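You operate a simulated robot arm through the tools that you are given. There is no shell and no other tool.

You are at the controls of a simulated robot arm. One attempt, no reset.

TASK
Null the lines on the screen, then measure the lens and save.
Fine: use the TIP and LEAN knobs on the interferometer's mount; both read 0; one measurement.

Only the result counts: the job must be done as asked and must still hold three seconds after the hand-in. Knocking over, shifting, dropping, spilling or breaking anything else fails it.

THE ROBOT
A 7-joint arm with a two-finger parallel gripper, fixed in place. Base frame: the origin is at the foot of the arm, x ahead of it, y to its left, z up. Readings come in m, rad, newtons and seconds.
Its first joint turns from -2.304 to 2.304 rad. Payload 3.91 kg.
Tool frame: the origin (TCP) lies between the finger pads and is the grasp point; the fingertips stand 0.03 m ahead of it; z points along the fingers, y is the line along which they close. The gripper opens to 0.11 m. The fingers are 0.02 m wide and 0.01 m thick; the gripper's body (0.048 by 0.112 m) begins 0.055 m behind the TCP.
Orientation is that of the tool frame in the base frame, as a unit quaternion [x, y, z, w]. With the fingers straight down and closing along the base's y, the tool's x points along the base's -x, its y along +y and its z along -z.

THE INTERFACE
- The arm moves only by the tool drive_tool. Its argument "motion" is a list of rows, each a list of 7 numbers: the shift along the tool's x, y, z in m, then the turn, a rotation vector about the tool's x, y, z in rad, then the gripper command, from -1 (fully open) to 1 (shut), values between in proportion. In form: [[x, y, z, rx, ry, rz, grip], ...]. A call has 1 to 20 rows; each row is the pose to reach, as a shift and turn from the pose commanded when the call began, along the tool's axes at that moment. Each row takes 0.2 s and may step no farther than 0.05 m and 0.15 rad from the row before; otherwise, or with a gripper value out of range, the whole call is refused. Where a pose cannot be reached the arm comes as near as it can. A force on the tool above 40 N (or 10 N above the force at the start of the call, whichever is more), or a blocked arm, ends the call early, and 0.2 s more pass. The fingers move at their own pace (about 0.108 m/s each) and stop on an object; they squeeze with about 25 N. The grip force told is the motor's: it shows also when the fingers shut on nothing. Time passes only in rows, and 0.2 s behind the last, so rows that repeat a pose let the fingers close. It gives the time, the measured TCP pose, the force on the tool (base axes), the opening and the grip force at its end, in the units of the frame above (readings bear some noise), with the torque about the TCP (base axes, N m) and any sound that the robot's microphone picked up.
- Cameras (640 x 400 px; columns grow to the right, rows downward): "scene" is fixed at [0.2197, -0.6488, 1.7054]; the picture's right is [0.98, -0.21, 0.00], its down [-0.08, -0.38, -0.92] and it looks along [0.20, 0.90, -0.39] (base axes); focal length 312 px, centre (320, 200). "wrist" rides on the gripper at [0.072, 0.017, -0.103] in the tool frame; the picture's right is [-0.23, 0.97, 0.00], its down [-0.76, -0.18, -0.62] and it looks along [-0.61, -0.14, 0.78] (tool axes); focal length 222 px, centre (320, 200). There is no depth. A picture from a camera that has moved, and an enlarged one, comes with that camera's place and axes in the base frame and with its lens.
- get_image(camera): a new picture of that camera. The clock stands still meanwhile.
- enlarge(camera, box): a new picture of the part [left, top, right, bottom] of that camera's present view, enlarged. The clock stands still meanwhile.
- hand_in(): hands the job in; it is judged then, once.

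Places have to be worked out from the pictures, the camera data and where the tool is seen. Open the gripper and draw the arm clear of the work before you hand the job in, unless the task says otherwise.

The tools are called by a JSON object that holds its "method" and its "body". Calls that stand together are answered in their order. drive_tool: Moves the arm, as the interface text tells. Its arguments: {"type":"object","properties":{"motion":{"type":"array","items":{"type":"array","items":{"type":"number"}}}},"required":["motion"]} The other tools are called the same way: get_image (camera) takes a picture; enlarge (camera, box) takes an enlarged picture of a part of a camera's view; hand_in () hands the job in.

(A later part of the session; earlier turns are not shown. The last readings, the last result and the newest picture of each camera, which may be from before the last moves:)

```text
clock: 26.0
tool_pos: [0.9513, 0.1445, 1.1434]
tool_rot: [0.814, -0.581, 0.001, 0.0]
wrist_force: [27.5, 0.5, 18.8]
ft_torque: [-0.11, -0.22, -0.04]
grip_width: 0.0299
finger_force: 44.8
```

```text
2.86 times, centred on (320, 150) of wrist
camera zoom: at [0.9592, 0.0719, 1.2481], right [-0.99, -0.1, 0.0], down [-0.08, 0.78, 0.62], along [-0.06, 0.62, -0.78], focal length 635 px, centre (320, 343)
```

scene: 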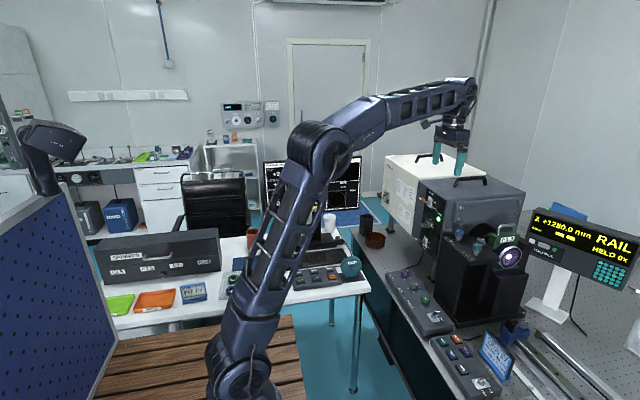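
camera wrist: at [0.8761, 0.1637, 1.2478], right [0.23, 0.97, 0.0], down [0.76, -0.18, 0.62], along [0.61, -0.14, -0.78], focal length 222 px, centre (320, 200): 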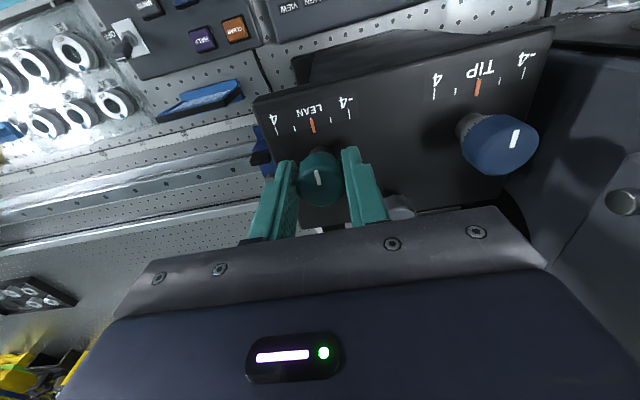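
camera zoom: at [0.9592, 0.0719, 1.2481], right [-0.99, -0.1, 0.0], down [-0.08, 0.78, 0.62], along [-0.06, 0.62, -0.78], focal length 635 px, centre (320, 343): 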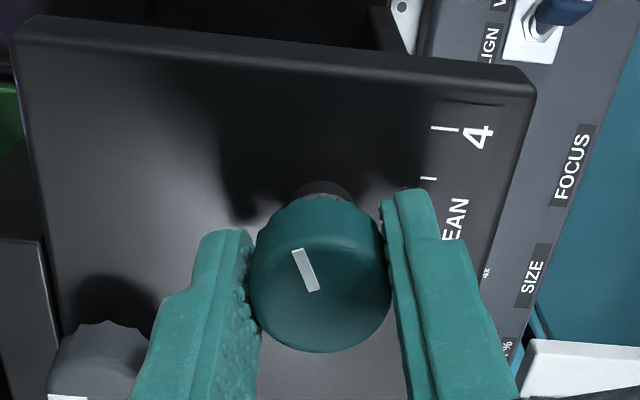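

LEAN now reads 0. I open the fingers, rise 80 mm straight up, and recheck that LEAN stays at 0.

{"method": "drive_tool", "body": {"motion": [[0, 0, 0, 0, 0, 0, 0.1], [0, 0, 0, 0, 0, 0, 0.0], [0, 0, 0, 0, 0, 0, 0.0], [0, 0, -0.02, 0, 0, 0, 0.0], [0, 0, -0.05, 0, 0, 0, 0.0], [0, 0, -0.08, 0, 0, 0, 0.0], [0, 0, -0.08, 0, 0, 0, 0.0]]}}

{"method": "enlarge", "body": {"camera": "scene", "box": [256, 150, 376, 225]}}

{"method": "get_image", "body": {"camera": "wrist"}}

{"method": "enlarge", "body": {"camera": "scene", "box": [420, 150, 540, 260]}}

```text
clock: 27.6
tool_pos: [0.9513, 0.1462, 1.224]
tool_rot: [0.814, -0.581, 0.0, 0.0]
wrist_force: [0.0, 0.3, 0.3]
ft_torque: [0.01, 0.02, 0.01]
grip_width: 0.055
finger_force: 0.0
```

```text
5.33 times, centred on (316, 188) of scene
camera zoom: at [0.2197, -0.6488, 1.7054], right [0.98, -0.21, 0.0], down [-0.08, -0.38, -0.92], along [0.2, 0.9, -0.39], focal length 1667 px, centre (341, 267)
```

zoom: 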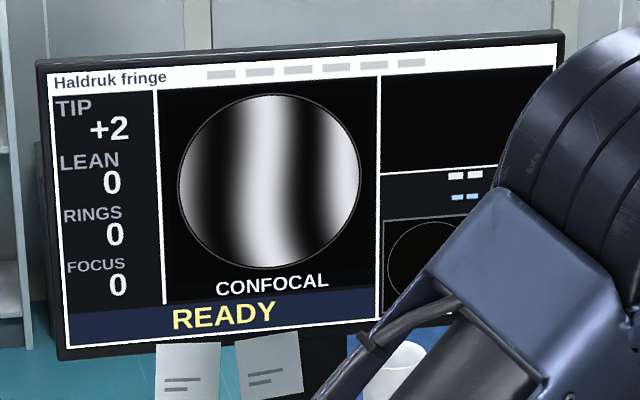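

```text
taken
camera wrist: at [0.9587, 0.0739, 1.3278], right [-0.99, -0.1, 0.0], down [-0.08, 0.78, 0.62], along [-0.06, 0.62, -0.78], focal length 222 px, centre (320, 200)
```

wrist: 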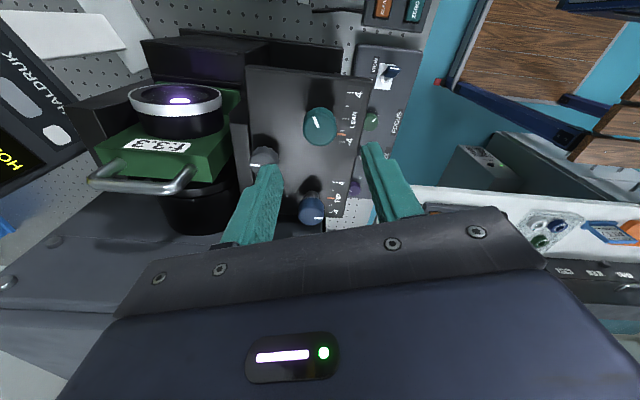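

```text
3.64 times, centred on (480, 205) of scene
camera zoom: at [0.2197, -0.6488, 1.7054], right [0.98, -0.21, 0.0], down [-0.08, -0.38, -0.92], along [0.2, 0.9, -0.39], focal length 1136 px, centre (-262, 182)
```

zoom: 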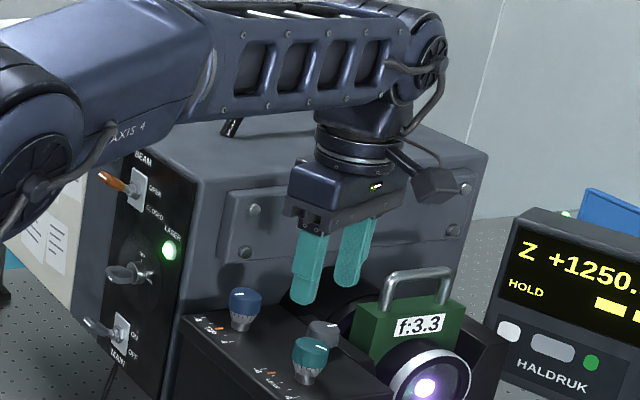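

LEAN holds at 0 and the screen says READY. Now I move over TIP at about (0.951, 0.2475), turning the tool to yaw -1.25 rad so the fingers close mostly along x and the body stays clear of the laser box.

{"method": "drive_tool", "body": {"motion": [[0, 0, 0, 0, 0, 0.13, -0.09], [-0.024, -0.008, 0, 0, 0, 0.26, -0.09], [-0.048, -0.0164, 0, 0, 0, 0.39, -0.09], [-0.072, -0.0246, 0, 0, 0, 0.52, -0.09], [-0.0956, -0.0327, 0, 0, 0, 0.65, -0.09], [-0.0956, -0.0327, 0, 0, 0, 0.65, -0.09], [-0.0956, -0.0327, 0, 0, 0, 0.65, -0.09]]}}

{"method": "get_image", "body": {"camera": "wrist"}}

{"method": "enlarge", "body": {"camera": "wrist", "box": [280, 90, 360, 170]}}

{"method": "enlarge", "body": {"camera": "scene", "box": [420, 150, 540, 260]}}

```text
clock: 29.2
tool_pos: [0.9504, 0.2464, 1.2228]
tool_rot: [-0.585, 0.811, 0.0, 0.0]
wrist_force: [-0.3, -1.3, -0.1]
ft_torque: [-0.03, -0.03, -0.02]
grip_width: 0.0599
finger_force: 0.0
```

```text
taken
camera wrist: at [0.9116, 0.1836, 1.3269], right [-0.85, 0.52, 0.0], down [0.41, 0.67, 0.62], along [0.33, 0.53, -0.78], focal length 222 px, centre (320, 200)
```

wrist: 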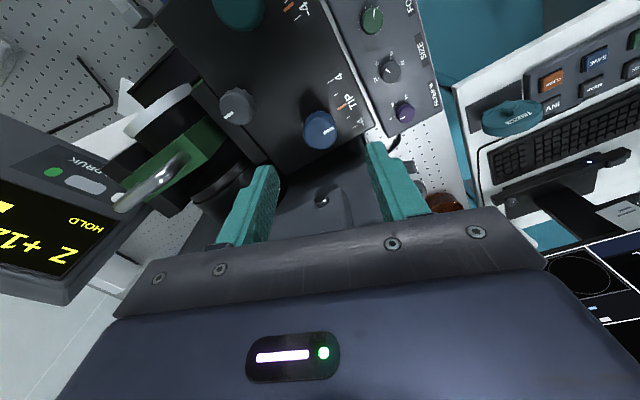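

```text
5.00 times, centred on (320, 130) of wrist
camera zoom: at [0.9116, 0.1836, 1.3269], right [-0.85, 0.52, 0.0], down [0.41, 0.67, 0.62], along [0.33, 0.53, -0.78], focal length 1111 px, centre (320, 550)
```

zoom: 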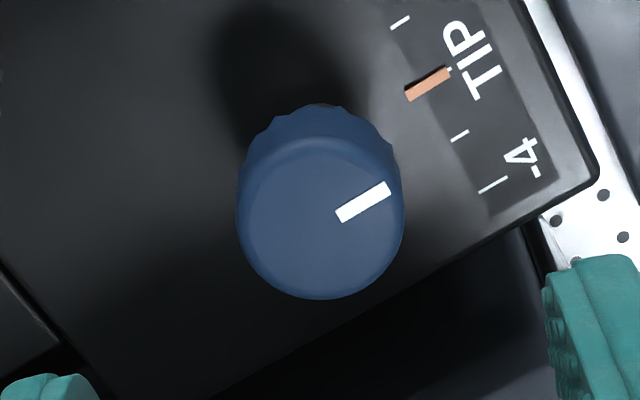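

```text
3.64 times, centred on (480, 205) of scene
camera zoom: at [0.2197, -0.6488, 1.7054], right [0.98, -0.21, 0.0], down [-0.08, -0.38, -0.92], along [0.2, 0.9, -0.39], focal length 1136 px, centre (-262, 182)
```

zoom: 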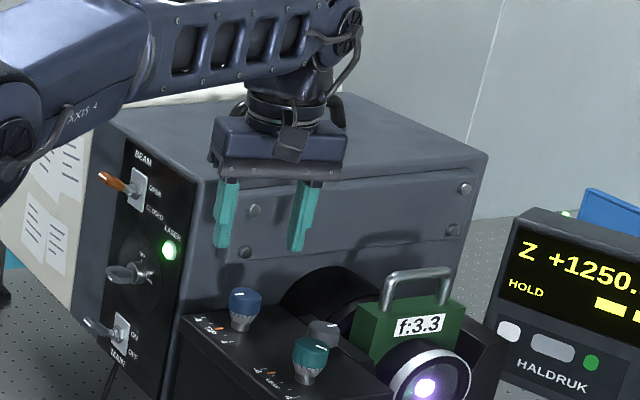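

TIP's cap is centred within 0.5 mm. I descend to z of about 1.1436 and grip it, watching the load.

{"method": "drive_tool", "body": {"motion": [[-0.0003, 0, 0.03, 0, 0, 0, -0.09], [-0.0004, 0, 0.055, 0, 0, 0, -0.09], [-0.0004, 0, 0.07, 0, 0, 0, -0.09], [-0.0004, 0, 0.08, 0, 0, 0, -0.09], [-0.0004, 0, 0.08, 0, 0, 0, -0.09], [-0.0004, 0, 0.08, 0, 0, 0, -0.09]]}}

{"method": "enlarge", "body": {"camera": "wrist", "box": [270, 120, 370, 220]}}

{"method": "enlarge", "body": {"camera": "scene", "box": [420, 170, 520, 260]}}

```text
clock: 30.6
tool_pos: [0.9543, 0.246, 1.1426]
tool_rot: [-0.585, 0.811, 0.001, 0.0]
wrist_force: [0.2, 0.2, 0.6]
ft_torque: [0.02, 0.03, 0.0]
grip_width: 0.0602
finger_force: 0.2
```

```text
4.00 times, centred on (320, 170) of wrist
camera zoom: at [0.9139, 0.1833, 1.247], right [-0.85, 0.52, 0.0], down [0.41, 0.67, 0.62], along [0.33, 0.53, -0.78], focal length 888 px, centre (320, 320)
```

zoom: 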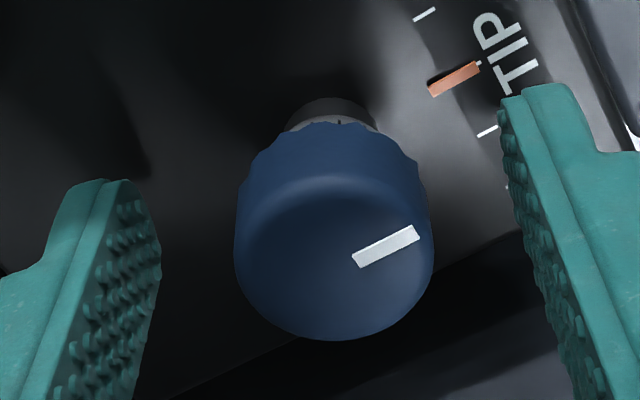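

```text
4.44 times, centred on (470, 215) of scene
camera zoom: at [0.2197, -0.6488, 1.7054], right [0.98, -0.21, 0.0], down [-0.08, -0.38, -0.92], along [0.2, 0.9, -0.39], focal length 1389 px, centre (-347, 133)
```

zoom: 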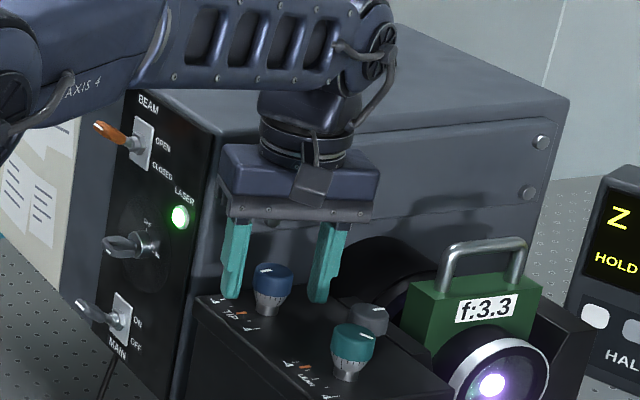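

The wrist camera pose shows the arm sitting about 2.3 mm too far in +x after the descent. I hold briefly to see if it settles.

{"method": "drive_tool", "body": {"motion": [[0, 0, 0, 0, 0, 0, -0.09], [0, 0, 0, 0, 0, 0, -0.09], [0, 0, 0, 0, 0, 0, -0.09]]}}

{"method": "enlarge", "body": {"camera": "wrist", "box": [270, 120, 370, 220]}}

```text
clock: 31.4
tool_pos: [0.9533, 0.2464, 1.144]
tool_rot: [-0.584, 0.811, 0.0, 0.0]
wrist_force: [0.6, 0.4, 0.3]
ft_torque: [-0.01, 0.04, 0.0]
grip_width: 0.0599
finger_force: 0.0
```

```text
4.00 times, centred on (320, 170) of wrist
camera zoom: at [0.9138, 0.1833, 1.247], right [-0.85, 0.52, 0.0], down [0.41, 0.67, 0.62], along [0.33, 0.53, -0.78], focal length 888 px, centre (320, 320)
```

zoom: 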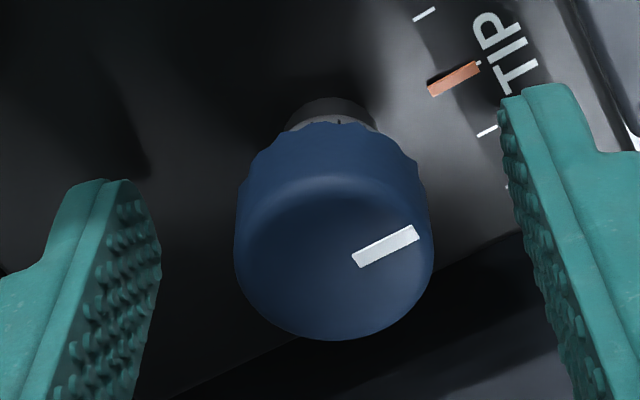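

It is steady, so I shift about 2.4 mm toward -x and check centring again.

{"method": "drive_tool", "body": {"motion": [[0.0006, 0.001, 0, 0, 0, 0, -0.09], [0.0012, 0.0021, 0, 0, 0, 0, -0.09], [0.0012, 0.0021, 0, 0, 0, 0, 0.1], [0.0012, 0.0021, 0, 0, 0, 0, 0.1], [0.0012, 0.0021, 0, 0, 0, 0, 0.1]]}}

{"method": "enlarge", "body": {"camera": "wrist", "box": [270, 120, 370, 220]}}

```text
clock: 32.6
tool_pos: [0.9508, 0.2454, 1.1434]
tool_rot: [-0.584, 0.811, 0.0, 0.0]
wrist_force: [-0.4, -0.3, -0.3]
ft_torque: [0.04, -0.01, 0.01]
grip_width: 0.0496
finger_force: 0.0
```

```text
4.00 times, centred on (320, 170) of wrist
camera zoom: at [0.9109, 0.1832, 1.2483], right [-0.85, 0.52, 0.0], down [0.41, 0.67, 0.62], along [0.33, 0.53, -0.78], focal length 888 px, centre (320, 320)
```

zoom: 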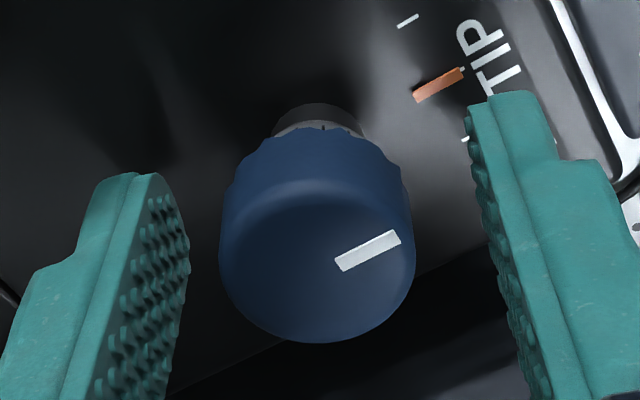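

The cap is now centred between the fingers. I close on TIP and read the load.

{"method": "drive_tool", "body": {"motion": [[0, 0, 0, 0, 0, 0, 1], [0, 0, 0, 0, 0, 0, 1], [0, 0, 0, 0, 0, 0, 1]]}}

```text
clock: 33.4
tool_pos: [0.9511, 0.2449, 1.1433]
tool_rot: [-0.585, 0.811, -0.001, -0.001]
wrist_force: [16.4, -3.5, 2.8]
ft_torque: [0.44, 0.22, -0.05]
grip_width: 0.0297
finger_force: 44.8
```

There is +16 N in x, so I ease the command 1.2 mm toward +x and sweep TIP by -0.45 rad.

{"method": "drive_tool", "body": {"motion": [[-0.0004, -0.0011, 0, 0, 0, 0, 1], [-0.0004, -0.0011, 0, 0, 0, -0.09, 1], [-0.0004, -0.0011, 0, 0, 0, -0.18, 1], [-0.0004, -0.0011, 0, 0, 0, -0.27, 1], [-0.0004, -0.0011, 0, 0, 0, -0.36, 1], [-0.0004, -0.0011, 0, 0, 0, -0.45, 1], [-0.0004, -0.0011, 0, 0, 0, -0.45, 1]]}}

{"method": "enlarge", "body": {"camera": "scene", "box": [256, 150, 376, 225]}}

{"method": "enlarge", "body": {"camera": "wrist", "box": [260, 100, 380, 220]}}

{"method": "enlarge", "body": {"camera": "scene", "box": [420, 170, 520, 260]}}

```text
clock: 35.1
tool_pos: [0.9524, 0.2453, 1.144]
tool_rot: [0.751, -0.661, 0.0, 0.0]
wrist_force: [7.0, -2.0, -1.4]
ft_torque: [0.47, 0.56, -0.02]
grip_width: 0.0298
finger_force: 44.8
stopped in row 7: the force on the tool passed its limit at 41 N (the readings are from after the stop); the commanded pose is now the measured one
```

```text
5.33 times, centred on (316, 188) of scene
camera zoom: at [0.2197, -0.6488, 1.7054], right [0.98, -0.21, 0.0], down [-0.08, -0.38, -0.92], along [0.2, 0.9, -0.39], focal length 1667 px, centre (341, 267)
```

zoom: 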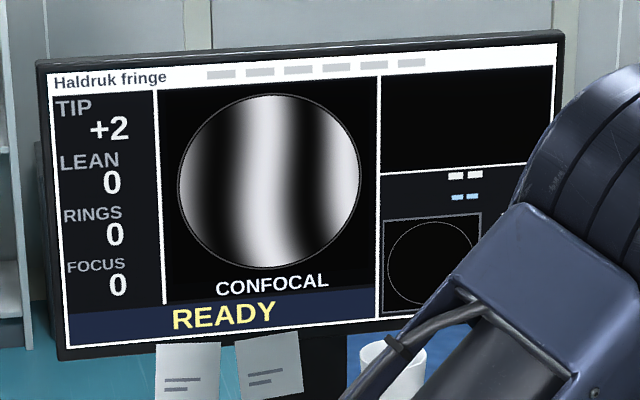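

```text
3.33 times, centred on (320, 160) of wrist
camera zoom: at [0.9443, 0.1718, 1.2483], right [-0.99, 0.1, 0.0], down [0.08, 0.78, 0.62], along [0.06, 0.62, -0.78], focal length 740 px, centre (320, 333)
```

zoom: 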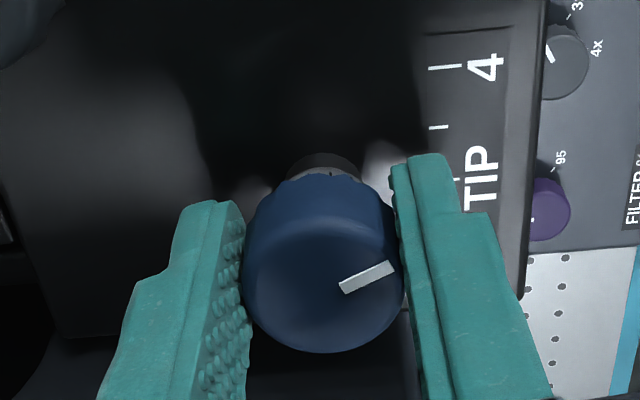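

```text
4.44 times, centred on (470, 215) of scene
camera zoom: at [0.2197, -0.6488, 1.7054], right [0.98, -0.21, 0.0], down [-0.08, -0.38, -0.92], along [0.2, 0.9, -0.39], focal length 1389 px, centre (-347, 133)
```

zoom: 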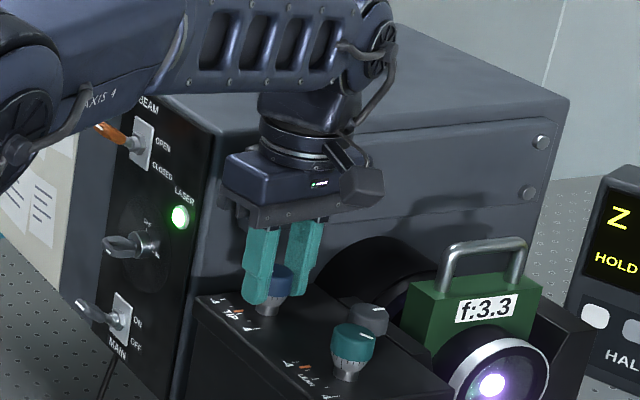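

The sweep reached -0.45 rad and ended on a load stop; the load is now back to 7 N. I release, rewind the tool by +0.45 rad, and check centring.

{"method": "drive_tool", "body": {"motion": [[0, 0, 0, 0, 0, 0, 0.1], [0, 0, 0, 0, 0, 0, 0.1], [0, 0, 0, 0, 0, 0.12, 0.1], [0, 0, 0, 0, 0, 0.24, 0.1], [0, 0, 0, 0, 0, 0.36, 0.1], [0, 0, 0, 0, 0, 0.45, 0.1], [0, 0, 0, 0, 0, 0.45, 0.1], [0, 0, 0, 0, 0, 0.45, 0.1]]}}

{"method": "enlarge", "body": {"camera": "wrist", "box": [270, 120, 370, 220]}}

{"method": "enlarge", "body": {"camera": "scene", "box": [256, 150, 376, 225]}}

```text
clock: 37.0
tool_pos: [0.9513, 0.2449, 1.1442]
tool_rot: [-0.585, 0.811, 0.0, 0.001]
wrist_force: [0.6, 0.4, -0.2]
ft_torque: [-0.01, -0.01, 0.0]
grip_width: 0.0494
finger_force: 0.1
```

```text
4.00 times, centred on (320, 170) of wrist
camera zoom: at [0.9121, 0.1825, 1.2489], right [-0.85, 0.52, 0.0], down [0.41, 0.67, 0.62], along [0.33, 0.53, -0.78], focal length 888 px, centre (320, 320)
```

zoom: 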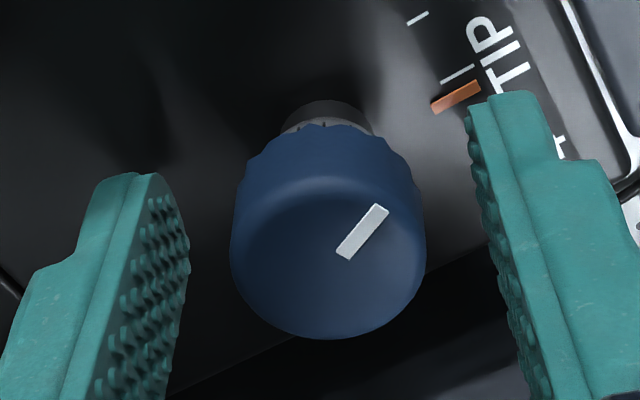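

```text
5.33 times, centred on (316, 188) of scene
camera zoom: at [0.2197, -0.6488, 1.7054], right [0.98, -0.21, 0.0], down [-0.08, -0.38, -0.92], along [0.2, 0.9, -0.39], focal length 1667 px, centre (341, 267)
```

zoom: 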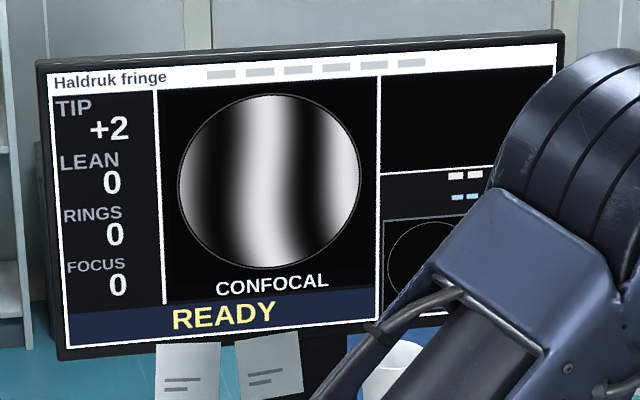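

TIP turned about 0.45 rad (index moved toward minus; screen still +2 below the step threshold). I nudge 0.7 mm to centre, regrip and read the load.

{"method": "drive_tool", "body": {"motion": [[0, 0.0007, 0, 0, 0, 0, 0.1], [0, 0.0007, 0, 0, 0, 0, 0.1], [0, 0.0007, 0, 0, 0, 0, 1], [0, 0.0007, 0, 0, 0, 0, 1], [0, 0.0007, 0, 0, 0, 0, 1]]}}

```text
clock: 38.1
tool_pos: [0.9513, 0.2445, 1.1458]
tool_rot: [-0.585, 0.811, -0.002, 0.001]
wrist_force: [5.5, -0.2, 3.0]
ft_torque: [0.09, 0.14, 0.02]
grip_width: 0.0296
finger_force: 45.0
```

The load is small. I sweep -0.25 rad first with a 0.4 mm +x trim and check the load trend.

{"method": "drive_tool", "body": {"motion": [[-0.0001, -0.0004, 0, 0, 0, -0.08, 1], [-0.0001, -0.0004, 0, 0, 0, -0.16, 1], [-0.0001, -0.0004, 0, 0, 0, -0.25, 1]]}}

```text
clock: 39.0
tool_pos: [0.9532, 0.2454, 1.1454]
tool_rot: [-0.681, 0.732, 0.0, 0.001]
wrist_force: [8.1, 0.8, 3.9]
ft_torque: [-0.49, 0.74, -0.03]
grip_width: 0.03
finger_force: 44.6
```

The load remains about 8 N in x. I trim +0.6 mm and sweep another -0.25 rad.

{"method": "drive_tool", "body": {"motion": [[0, -0.0006, 0, 0, 0, -0.08, 1], [0, -0.0006, 0, 0, 0, -0.16, 1], [0, -0.0006, 0, 0, 0, -0.25, 1], [0, -0.0006, 0, 0, 0, -0.25, 1]]}}

{"method": "enlarge", "body": {"camera": "scene", "box": [256, 150, 376, 225]}}

{"method": "enlarge", "body": {"camera": "scene", "box": [420, 170, 520, 260]}}

```text
clock: 40.0
tool_pos: [0.952, 0.2443, 1.145]
tool_rot: [0.767, -0.641, 0.0, -0.001]
wrist_force: [10.6, -0.7, 0.7]
ft_torque: [0.02, 0.41, 0.0]
grip_width: 0.0298
finger_force: 44.7
```

```text
5.33 times, centred on (316, 188) of scene
camera zoom: at [0.2197, -0.6488, 1.7054], right [0.98, -0.21, 0.0], down [-0.08, -0.38, -0.92], along [0.2, 0.9, -0.39], focal length 1667 px, centre (341, 267)
```

zoom: 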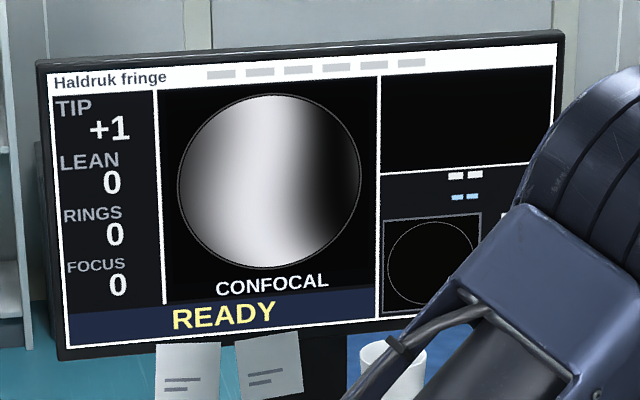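

```text
4.44 times, centred on (470, 215) of scene
camera zoom: at [0.2197, -0.6488, 1.7054], right [0.98, -0.21, 0.0], down [-0.08, -0.38, -0.92], along [0.2, 0.9, -0.39], focal length 1389 px, centre (-347, 133)
```

zoom: 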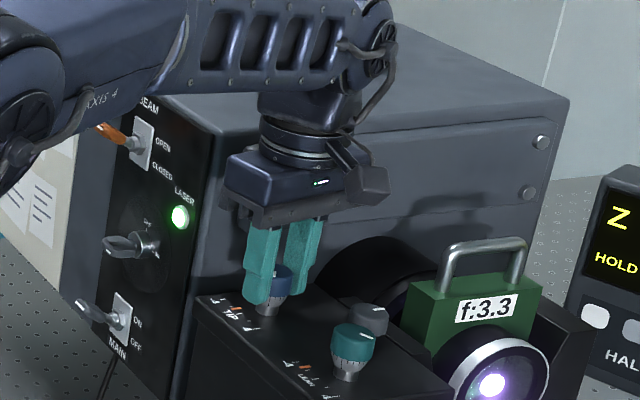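

TIP reads +1 at about -0.95 rad total. I release, rewind +0.5 rad, and look again.

{"method": "drive_tool", "body": {"motion": [[0, 0, 0, 0, 0, 0, 0.1], [0, 0, 0, 0, 0, 0, 0.1], [0, 0, 0, 0, 0, 0.12, 0.1], [0, 0, 0, 0, 0, 0.24, 0.1], [0, 0, 0, 0, 0, 0.36, 0.1], [0, 0, 0, 0, 0, 0.48, 0.1], [0, 0, 0, 0, 0, 0.5, 0.1], [0, 0, 0, 0, 0, 0.5, 0.1]]}}

{"method": "enlarge", "body": {"camera": "wrist", "box": [270, 120, 370, 220]}}

{"method": "get_image", "body": {"camera": "wrist"}}

```text
clock: 41.8
tool_pos: [0.9523, 0.2451, 1.1449]
tool_rot: [-0.585, 0.811, 0.0, 0.001]
wrist_force: [0.2, 0.3, 0.3]
ft_torque: [0.0, 0.0, 0.03]
grip_width: 0.0496
finger_force: 0.2
```

```text
4.00 times, centred on (320, 170) of wrist
camera zoom: at [0.9122, 0.183, 1.2487], right [-0.85, 0.52, 0.0], down [0.41, 0.67, 0.62], along [0.33, 0.53, -0.78], focal length 888 px, centre (320, 320)
```

zoom: 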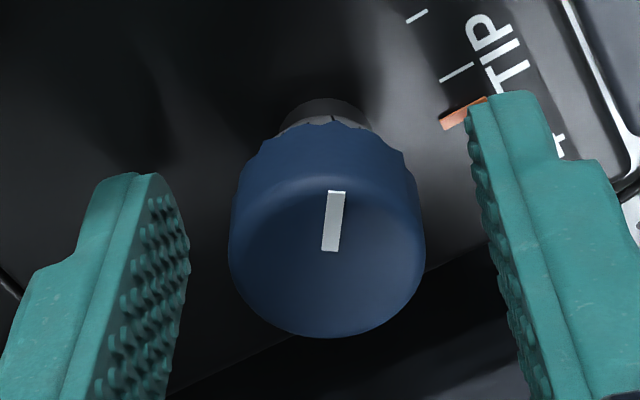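

```text
taken
camera wrist: at [0.9122, 0.183, 1.2487], right [-0.85, 0.52, 0.0], down [0.41, 0.67, 0.62], along [0.33, 0.53, -0.78], focal length 222 px, centre (320, 200)
```

wrist: 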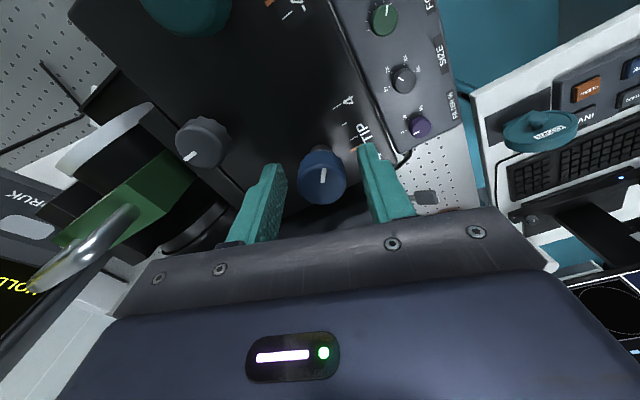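

Before the last sweep I check where both indexes sit on their printed scales from the scene camera.

{"method": "enlarge", "body": {"camera": "scene", "box": [456, 240, 488, 260]}}

{"method": "enlarge", "body": {"camera": "scene", "box": [440, 230, 472, 250]}}

{"method": "enlarge", "body": {"camera": "wrist", "box": [240, 0, 340, 60]}}

```text
16.00 times, centred on (472, 250) of scene
camera zoom: at [0.2197, -0.6488, 1.7054], right [0.98, -0.21, 0.0], down [-0.08, -0.38, -0.92], along [0.2, 0.9, -0.39], focal length 5000 px, centre (-2112, -600)
```

zoom: 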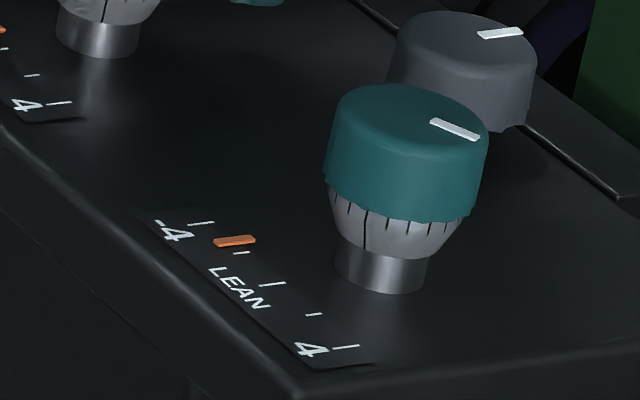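

```text
16.00 times, centred on (456, 240) of scene
camera zoom: at [0.2197, -0.6488, 1.7054], right [0.98, -0.21, 0.0], down [-0.08, -0.38, -0.92], along [0.2, 0.9, -0.39], focal length 5000 px, centre (-1856, -440)
```

zoom: 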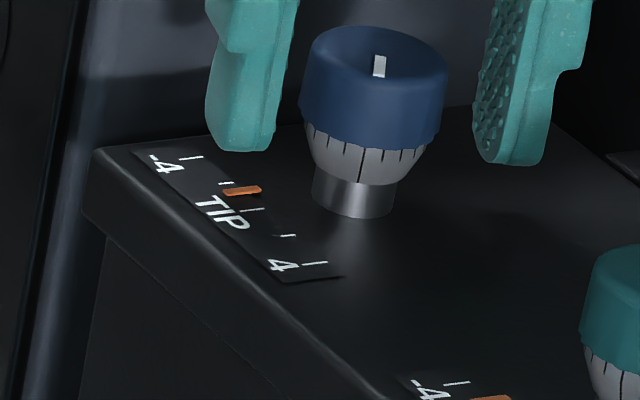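

```text
6.40 times, centred on (290, 30) of wrist
camera zoom: at [0.9122, 0.183, 1.2487], right [-0.85, 0.52, 0.0], down [0.41, 0.67, 0.62], along [0.33, 0.53, -0.78], focal length 1422 px, centre (512, 1288)
```

zoom: 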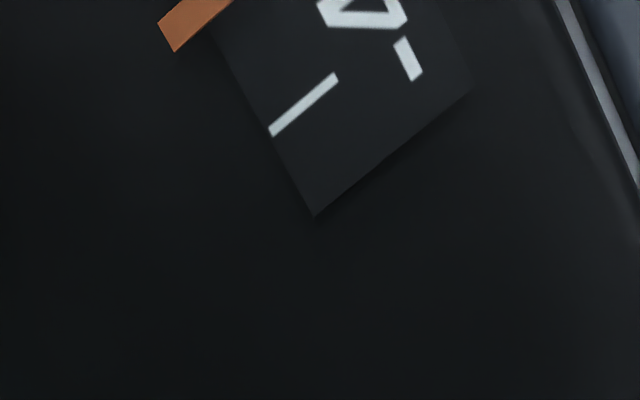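

By the pointer angle TIP is at about -0.95 rad and LEAN at about -1.9 rad. I regrip TIP and continue in small steps so I can see at what angle it changes to 0.

{"method": "drive_tool", "body": {"motion": [[0, 0.0005, 0, 0, 0, 0, 0.1], [0, 0.0005, 0, 0, 0, 0, 0.1], [0, 0.0005, 0, 0, 0, 0, 1], [0, 0.0005, 0, 0, 0, 0, 1], [0, 0.0005, 0, 0, 0, -0.05, 1], [0, 0.0005, 0, 0, 0, -0.1, 1], [0, 0.0005, 0, 0, 0, -0.15, 1]]}}

{"method": "enlarge", "body": {"camera": "scene", "box": [256, 150, 376, 225]}}

```text
clock: 43.4
tool_pos: [0.9522, 0.2464, 1.1458]
tool_rot: [-0.644, 0.765, -0.002, 0.001]
wrist_force: [7.9, 3.1, 1.1]
ft_torque: [0.53, 0.3, -0.04]
grip_width: 0.0299
finger_force: 44.8
```

```text
5.33 times, centred on (316, 188) of scene
camera zoom: at [0.2197, -0.6488, 1.7054], right [0.98, -0.21, 0.0], down [-0.08, -0.38, -0.92], along [0.2, 0.9, -0.39], focal length 1667 px, centre (341, 267)
```

zoom: 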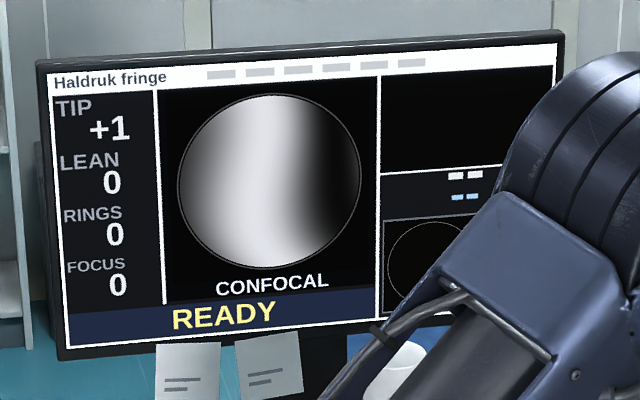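

Still +1 at about -1.10 rad, load small. I continue another -0.1 rad with a small +x trim.

{"method": "drive_tool", "body": {"motion": [[0, -0.0005, 0, 0, 0, -0.05, 1], [0, -0.0005, 0, 0, 0, -0.1, 1], [0, -0.0005, 0, 0, 0, -0.1, 1]]}}

{"method": "enlarge", "body": {"camera": "scene", "box": [256, 150, 376, 225]}}

```text
clock: 44.1
tool_pos: [0.951, 0.2451, 1.1446]
tool_rot: [-0.681, 0.732, -0.002, 0.001]
wrist_force: [-5.4, 0.2, 0.2]
ft_torque: [0.46, 1.02, -0.02]
grip_width: 0.0295
finger_force: 45.2
```

```text
5.33 times, centred on (316, 188) of scene
camera zoom: at [0.2197, -0.6488, 1.7054], right [0.98, -0.21, 0.0], down [-0.08, -0.38, -0.92], along [0.2, 0.9, -0.39], focal length 1667 px, centre (341, 267)
```

zoom: 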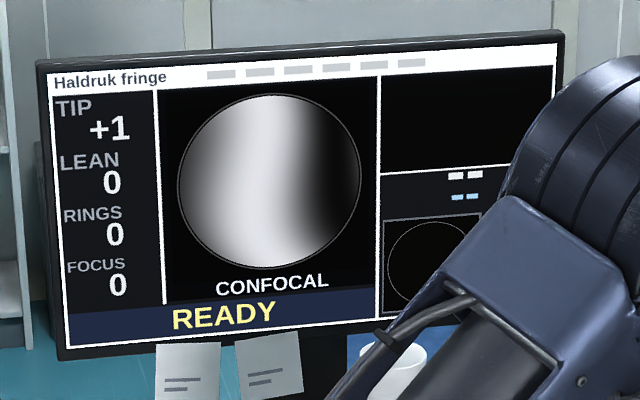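

Still +1 at about -1.20 rad. Continuing by -0.1 rad.

{"method": "drive_tool", "body": {"motion": [[0, 0.0003, 0, 0, 0, -0.05, 1], [0, 0.0003, 0, 0, 0, -0.1, 1], [0, 0.0003, 0, 0, 0, -0.1, 1]]}}

{"method": "enlarge", "body": {"camera": "scene", "box": [256, 150, 376, 225]}}

```text
clock: 45.0
tool_pos: [0.9515, 0.2458, 1.1441]
tool_rot: [0.717, -0.697, 0.001, 0.0]
wrist_force: [-7.9, 1.7, -4.6]
ft_torque: [0.6, 0.61, -0.02]
grip_width: 0.0296
finger_force: 45.5
```

```text
5.33 times, centred on (316, 188) of scene
camera zoom: at [0.2197, -0.6488, 1.7054], right [0.98, -0.21, 0.0], down [-0.08, -0.38, -0.92], along [0.2, 0.9, -0.39], focal length 1667 px, centre (341, 267)
```

zoom: 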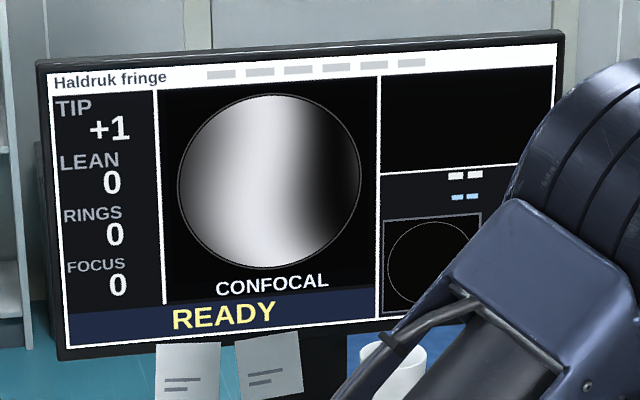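

Still +1 at about -1.30 rad. Another -0.12 rad.

{"method": "drive_tool", "body": {"motion": [[0, 0.0005, 0, 0, 0, -0.06, 1], [0, 0.0005, 0, 0, 0, -0.12, 1], [0, 0.0005, 0, 0, 0, -0.12, 1]]}}

{"method": "enlarge", "body": {"camera": "scene", "box": [256, 150, 376, 225]}}

{"method": "enlarge", "body": {"camera": "scene", "box": [440, 230, 472, 250]}}

```text
clock: 45.8
tool_pos: [0.9522, 0.2451, 1.1441]
tool_rot: [0.758, -0.653, 0.001, -0.002]
wrist_force: [20.6, 10.7, 1.7]
ft_torque: [-0.16, 0.21, -0.04]
grip_width: 0.0298
finger_force: 45.0
```

```text
5.33 times, centred on (316, 188) of scene
camera zoom: at [0.2197, -0.6488, 1.7054], right [0.98, -0.21, 0.0], down [-0.08, -0.38, -0.92], along [0.2, 0.9, -0.39], focal length 1667 px, centre (341, 267)
```

zoom: 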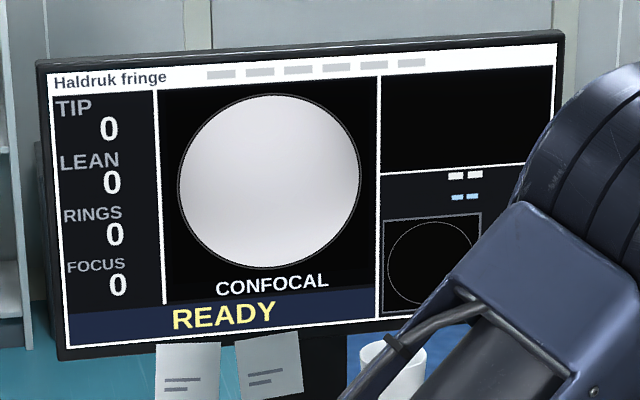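

```text
16.00 times, centred on (456, 240) of scene
camera zoom: at [0.2197, -0.6488, 1.7054], right [0.98, -0.21, 0.0], down [-0.08, -0.38, -0.92], along [0.2, 0.9, -0.39], focal length 5000 px, centre (-1856, -440)
```

zoom: 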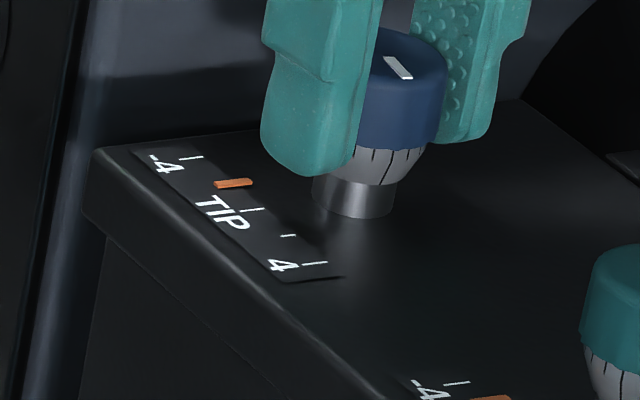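

TIP and LEAN both read 0 with a fluffed-out null field. TIP just crossed its threshold, so I turn another -0.1 rad for margin (body still clear of the bolts), trimming off the side load.

{"method": "drive_tool", "body": {"motion": [[-0.0004, -0.001, 0, 0, 0, 0, 1], [-0.0005, -0.0012, 0, 0, 0, -0.05, 1], [-0.0005, -0.0012, 0, 0, 0, -0.1, 1], [-0.0005, -0.0012, 0, 0, 0, -0.1, 1]]}}

{"method": "enlarge", "body": {"camera": "scene", "box": [256, 150, 376, 225]}}

{"method": "enlarge", "body": {"camera": "scene", "box": [420, 170, 520, 260]}}

```text
clock: 46.8
tool_pos: [0.9527, 0.2466, 1.1454]
tool_rot: [0.79, -0.614, 0.002, -0.001]
wrist_force: [15.5, 3.0, 13.3]
ft_torque: [0.26, 0.68, -0.03]
grip_width: 0.0298
finger_force: 44.8
```

```text
5.33 times, centred on (316, 188) of scene
camera zoom: at [0.2197, -0.6488, 1.7054], right [0.98, -0.21, 0.0], down [-0.08, -0.38, -0.92], along [0.2, 0.9, -0.39], focal length 1667 px, centre (341, 267)
```

zoom: 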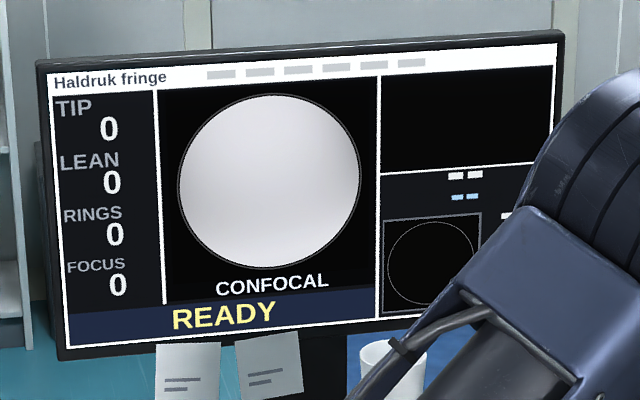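

```text
4.44 times, centred on (470, 215) of scene
camera zoom: at [0.2197, -0.6488, 1.7054], right [0.98, -0.21, 0.0], down [-0.08, -0.38, -0.92], along [0.2, 0.9, -0.39], focal length 1389 px, centre (-347, 133)
```

zoom: 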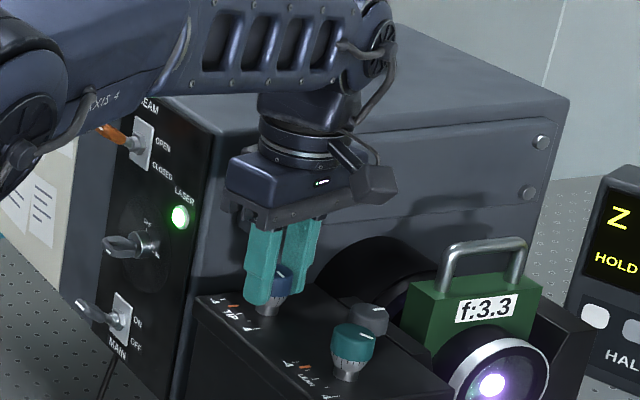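

Both still read 0. I open the fingers, wait, and rise straight up 100 mm.

{"method": "drive_tool", "body": {"motion": [[0, 0, 0, 0, 0, 0, 0.1], [0, 0, 0, 0, 0, 0, 0.05], [0, 0, 0, 0, 0, 0, 0.05], [0, 0, -0.02, 0, 0, 0, 0.05], [0, 0, -0.05, 0, 0, 0, 0.05], [0, 0, -0.09, 0, 0, 0, 0.05], [0, 0, -0.13, 0, 0, 0, 0.05], [0, 0, -0.16, 0, 0, 0, 0.05], [0, 0, -0.16, 0, 0, 0, 0.05]]}}

{"method": "get_image", "body": {"camera": "wrist"}}

{"method": "enlarge", "body": {"camera": "scene", "box": [256, 150, 376, 225]}}

{"method": "enlarge", "body": {"camera": "scene", "box": [440, 225, 504, 265]}}

```text
clock: 48.8
tool_pos: [0.9528, 0.2475, 1.3056]
tool_rot: [0.79, -0.613, 0.001, 0.0]
wrist_force: [-0.4, -0.2, 0.5]
ft_torque: [0.0, 0.0, -0.01]
grip_width: 0.0521
finger_force: 0.1
```

```text
taken
camera wrist: at [0.9531, 0.1734, 1.4102], right [-1.0, -0.02, 0.0], down [-0.02, 0.78, 0.62], along [-0.01, 0.62, -0.78], focal length 222 px, centre (320, 200)
```

wrist: 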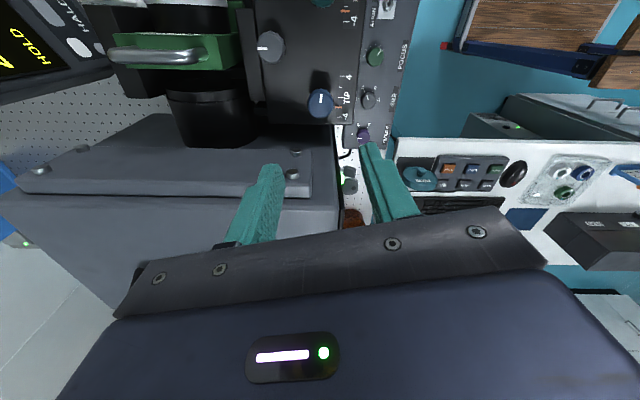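

```text
5.33 times, centred on (316, 188) of scene
camera zoom: at [0.2197, -0.6488, 1.7054], right [0.98, -0.21, 0.0], down [-0.08, -0.38, -0.92], along [0.2, 0.9, -0.39], focal length 1667 px, centre (341, 267)
```

zoom: 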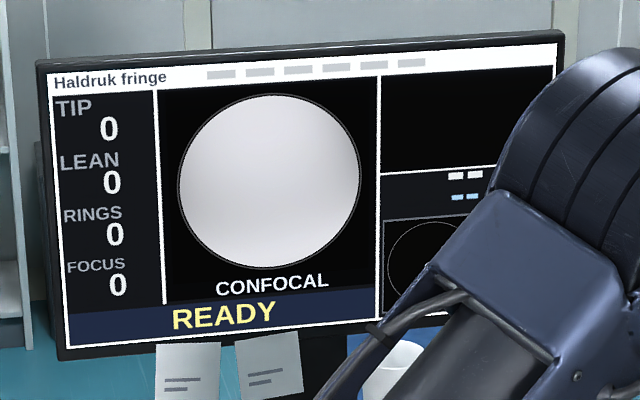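

```text
10.00 times, centred on (472, 245) of scene
camera zoom: at [0.2197, -0.6488, 1.7054], right [0.98, -0.21, 0.0], down [-0.08, -0.38, -0.92], along [0.2, 0.9, -0.39], focal length 3125 px, centre (-1200, -250)
```

zoom: 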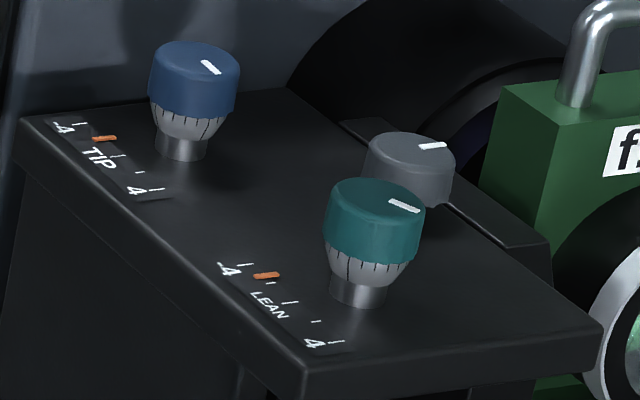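

Both knobs read 0 and hold after release. Next I retract toward the base while unwinding the wrist and shutting the fingers, ready to press keys on the desk keypad.

{"method": "drive_tool", "body": {"motion": [[-0.0113, 0.0289, -0.0023, 0, 0, 0.14, 0.1], [-0.0226, 0.0577, -0.0046, 0, 0, 0.28, 0.1], [-0.034, 0.0866, -0.0069, 0, 0, 0.42, 0.1], [-0.0453, 0.1155, -0.0092, 0, 0, 0.56, 0.1], [-0.0566, 0.1443, -0.0115, 0, 0, 0.7, 0.3], [-0.0679, 0.1732, -0.0138, 0, 0, 0.84, 0.5], [-0.0792, 0.2021, -0.0161, 0, 0, 0.98, 0.7], [-0.0906, 0.231, -0.0184, 0, 0, 1.12, 0.9], [-0.1019, 0.2598, -0.0207, 0, 0, 1.26, 1], [-0.1132, 0.2887, -0.023, 0, 0, 1.4, 1], [-0.1245, 0.3176, -0.0253, 0, 0, 1.54, 1], [-0.1358, 0.3464, -0.0276, 0, 0, 1.68, 1], [-0.1472, 0.3753, -0.03, 0, 0, 1.82, 1], [-0.1472, 0.3753, -0.03, 0, 0, 1.82, 1]]}}

{"method": "get_image", "body": {"camera": "scene"}}

{"method": "get_image", "body": {"camera": "wrist"}}

```text
clock: 51.8
tool_pos: [0.5521, 0.2972, 1.3334]
tool_rot: [0.001, 1.0, 0.0, 0.001]
wrist_force: [-0.8, -0.3, -0.4]
ft_torque: [0.02, 0.01, 0.0]
grip_width: 0.0001
finger_force: 24.9
```

```text
taken
```

scene: 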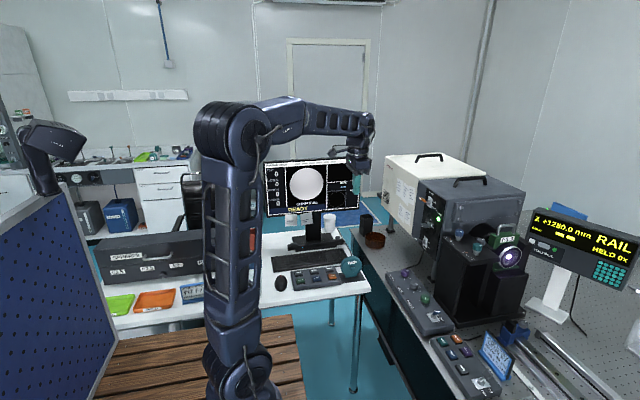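

```text
taken
camera wrist: at [0.4791, 0.3154, 1.437], right [0.23, 0.97, 0.0], down [0.76, -0.18, 0.62], along [0.61, -0.14, -0.78], focal length 222 px, centre (320, 200)
```

wrist: 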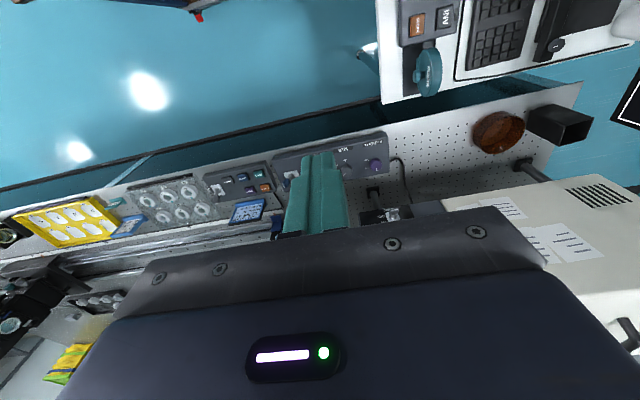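

Clear. I move over the keypad, to roughly above MEASURE at (0.384, 0.533) and z of about 1.05, to view the keys.

{"method": "drive_tool", "body": {"motion": [[0.024, 0.034, 0, 0, 0, 0, 1], [0.048, 0.068, 0, 0, 0, 0, 1], [0.072, 0.102, 0, 0, 0, 0, 1], [0.096, 0.136, 0, 0, 0, 0, 1], [0.12, 0.17, 0, 0, 0, 0, 1], [0.144, 0.204, 0, 0, 0, 0, 1], [0.168, 0.236, 0, 0, 0, 0, 1], [0.168, 0.236, 0.045, 0, 0, 0, 1], [0.168, 0.236, 0.09, 0, 0, 0, 1], [0.168, 0.236, 0.135, 0, 0, 0, 1], [0.168, 0.236, 0.18, 0, 0, 0, 1], [0.168, 0.236, 0.225, 0, 0, 0, 1], [0.168, 0.236, 0.27, 0, 0, 0, 1], [0.168, 0.236, 0.283, 0, 0, 0, 1], [0.168, 0.236, 0.283, 0, 0, 0, 1]]}}

{"method": "get_image", "body": {"camera": "wrist"}}

{"method": "get_image", "body": {"camera": "scene"}}

```text
clock: 55.0
tool_pos: [0.3849, 0.5331, 1.0491]
tool_rot: [0.0, 1.0, 0.0, 0.001]
wrist_force: [-0.5, 0.5, -0.4]
ft_torque: [0.03, 0.02, 0.03]
grip_width: 0.0
finger_force: 25.1
```

```text
taken
camera wrist: at [0.3126, 0.5513, 1.1533], right [0.23, 0.97, 0.0], down [0.76, -0.18, 0.62], along [0.61, -0.14, -0.78], focal length 222 px, centre (320, 200)
```

wrist: 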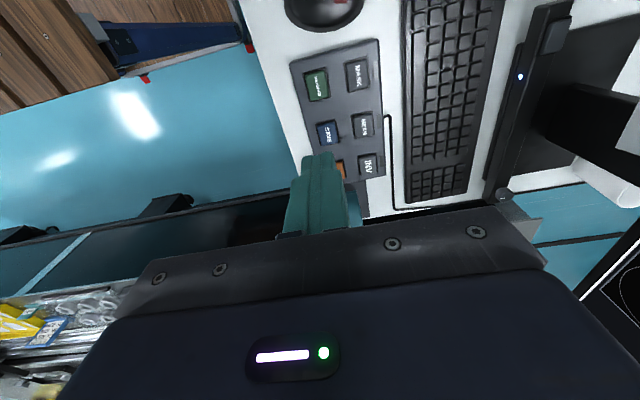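

```text
taken
```

scene: 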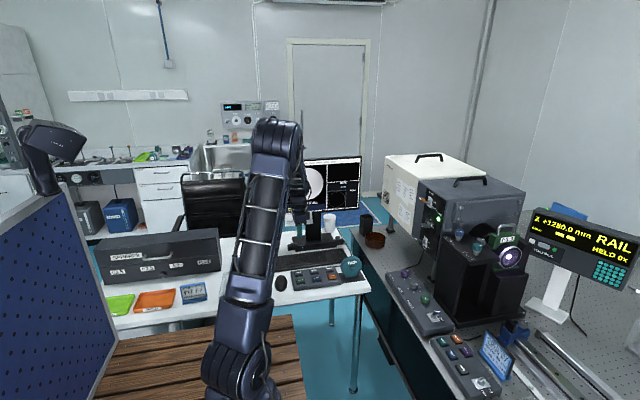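

I refine the key positions by enlarging the wrist view.

{"method": "enlarge", "body": {"camera": "wrist", "box": [280, 50, 400, 170]}}

{"method": "enlarge", "body": {"camera": "scene", "box": [280, 255, 376, 315]}}

```text
3.33 times, centred on (340, 110) of wrist
camera zoom: at [0.3126, 0.5513, 1.1533], right [0.23, 0.97, 0.0], down [0.76, -0.18, 0.62], along [0.61, -0.14, -0.78], focal length 740 px, centre (253, 500)
```

zoom: 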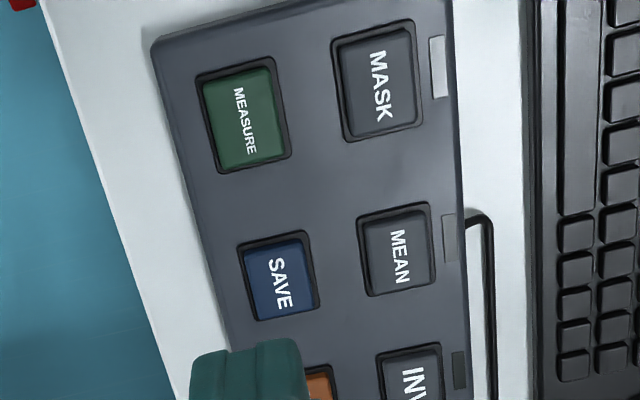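

```text
6.67 times, centred on (328, 285) of scene
camera zoom: at [0.2197, -0.6488, 1.7054], right [0.98, -0.21, 0.0], down [-0.08, -0.38, -0.92], along [0.2, 0.9, -0.39], focal length 2084 px, centre (267, -367)
```

zoom: 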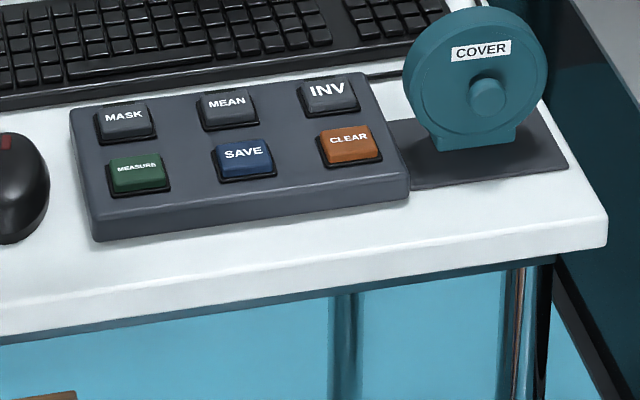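

MEASURE's top is at about (0.381, 0.531, 0.799) and SAVE's at about (0.457, 0.530, 0.800). I descend over MEASURE with tips about 15 mm above the key.

{"method": "drive_tool", "body": {"motion": [[0.002, -0.001, 0.03, 0, 0, 0, 1], [0.0035, -0.002, 0.07, 0, 0, 0, 1], [0.0035, -0.002, 0.11, 0, 0, 0, 1], [0.0035, -0.002, 0.15, 0, 0, 0, 1], [0.0035, -0.002, 0.18, 0, 0, 0, 1], [0.0035, -0.002, 0.205, 0, 0, 0, 1], [0.0035, -0.002, 0.205, 0, 0, 0, 1]]}}

{"method": "enlarge", "body": {"camera": "wrist", "box": [250, 90, 390, 210]}}

{"method": "enlarge", "body": {"camera": "scene", "box": [256, 230, 376, 305]}}

```text
clock: 56.5
tool_pos: [0.3831, 0.5331, 0.8435]
tool_rot: [0.0, 1.0, 0.0, 0.001]
wrist_force: [-0.3, 0.9, -0.1]
ft_torque: [0.03, -0.03, -0.01]
grip_width: 0.0
finger_force: 25.5
```

```text
3.33 times, centred on (320, 150) of wrist
camera zoom: at [0.3098, 0.5506, 0.9486], right [0.23, 0.97, 0.0], down [0.76, -0.18, 0.62], along [0.61, -0.14, -0.78], focal length 740 px, centre (320, 367)
```

zoom: 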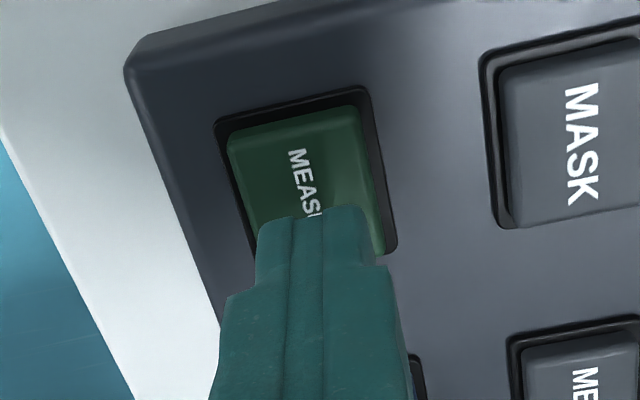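

```text
5.33 times, centred on (316, 268) of scene
camera zoom: at [0.2197, -0.6488, 1.7054], right [0.98, -0.21, 0.0], down [-0.08, -0.38, -0.92], along [0.2, 0.9, -0.39], focal length 1667 px, centre (341, -160)
```

zoom: 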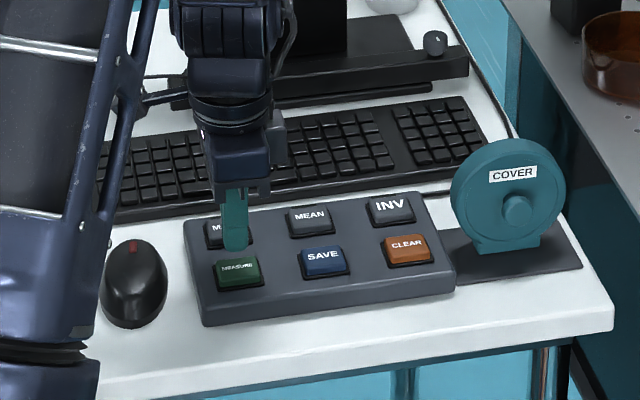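

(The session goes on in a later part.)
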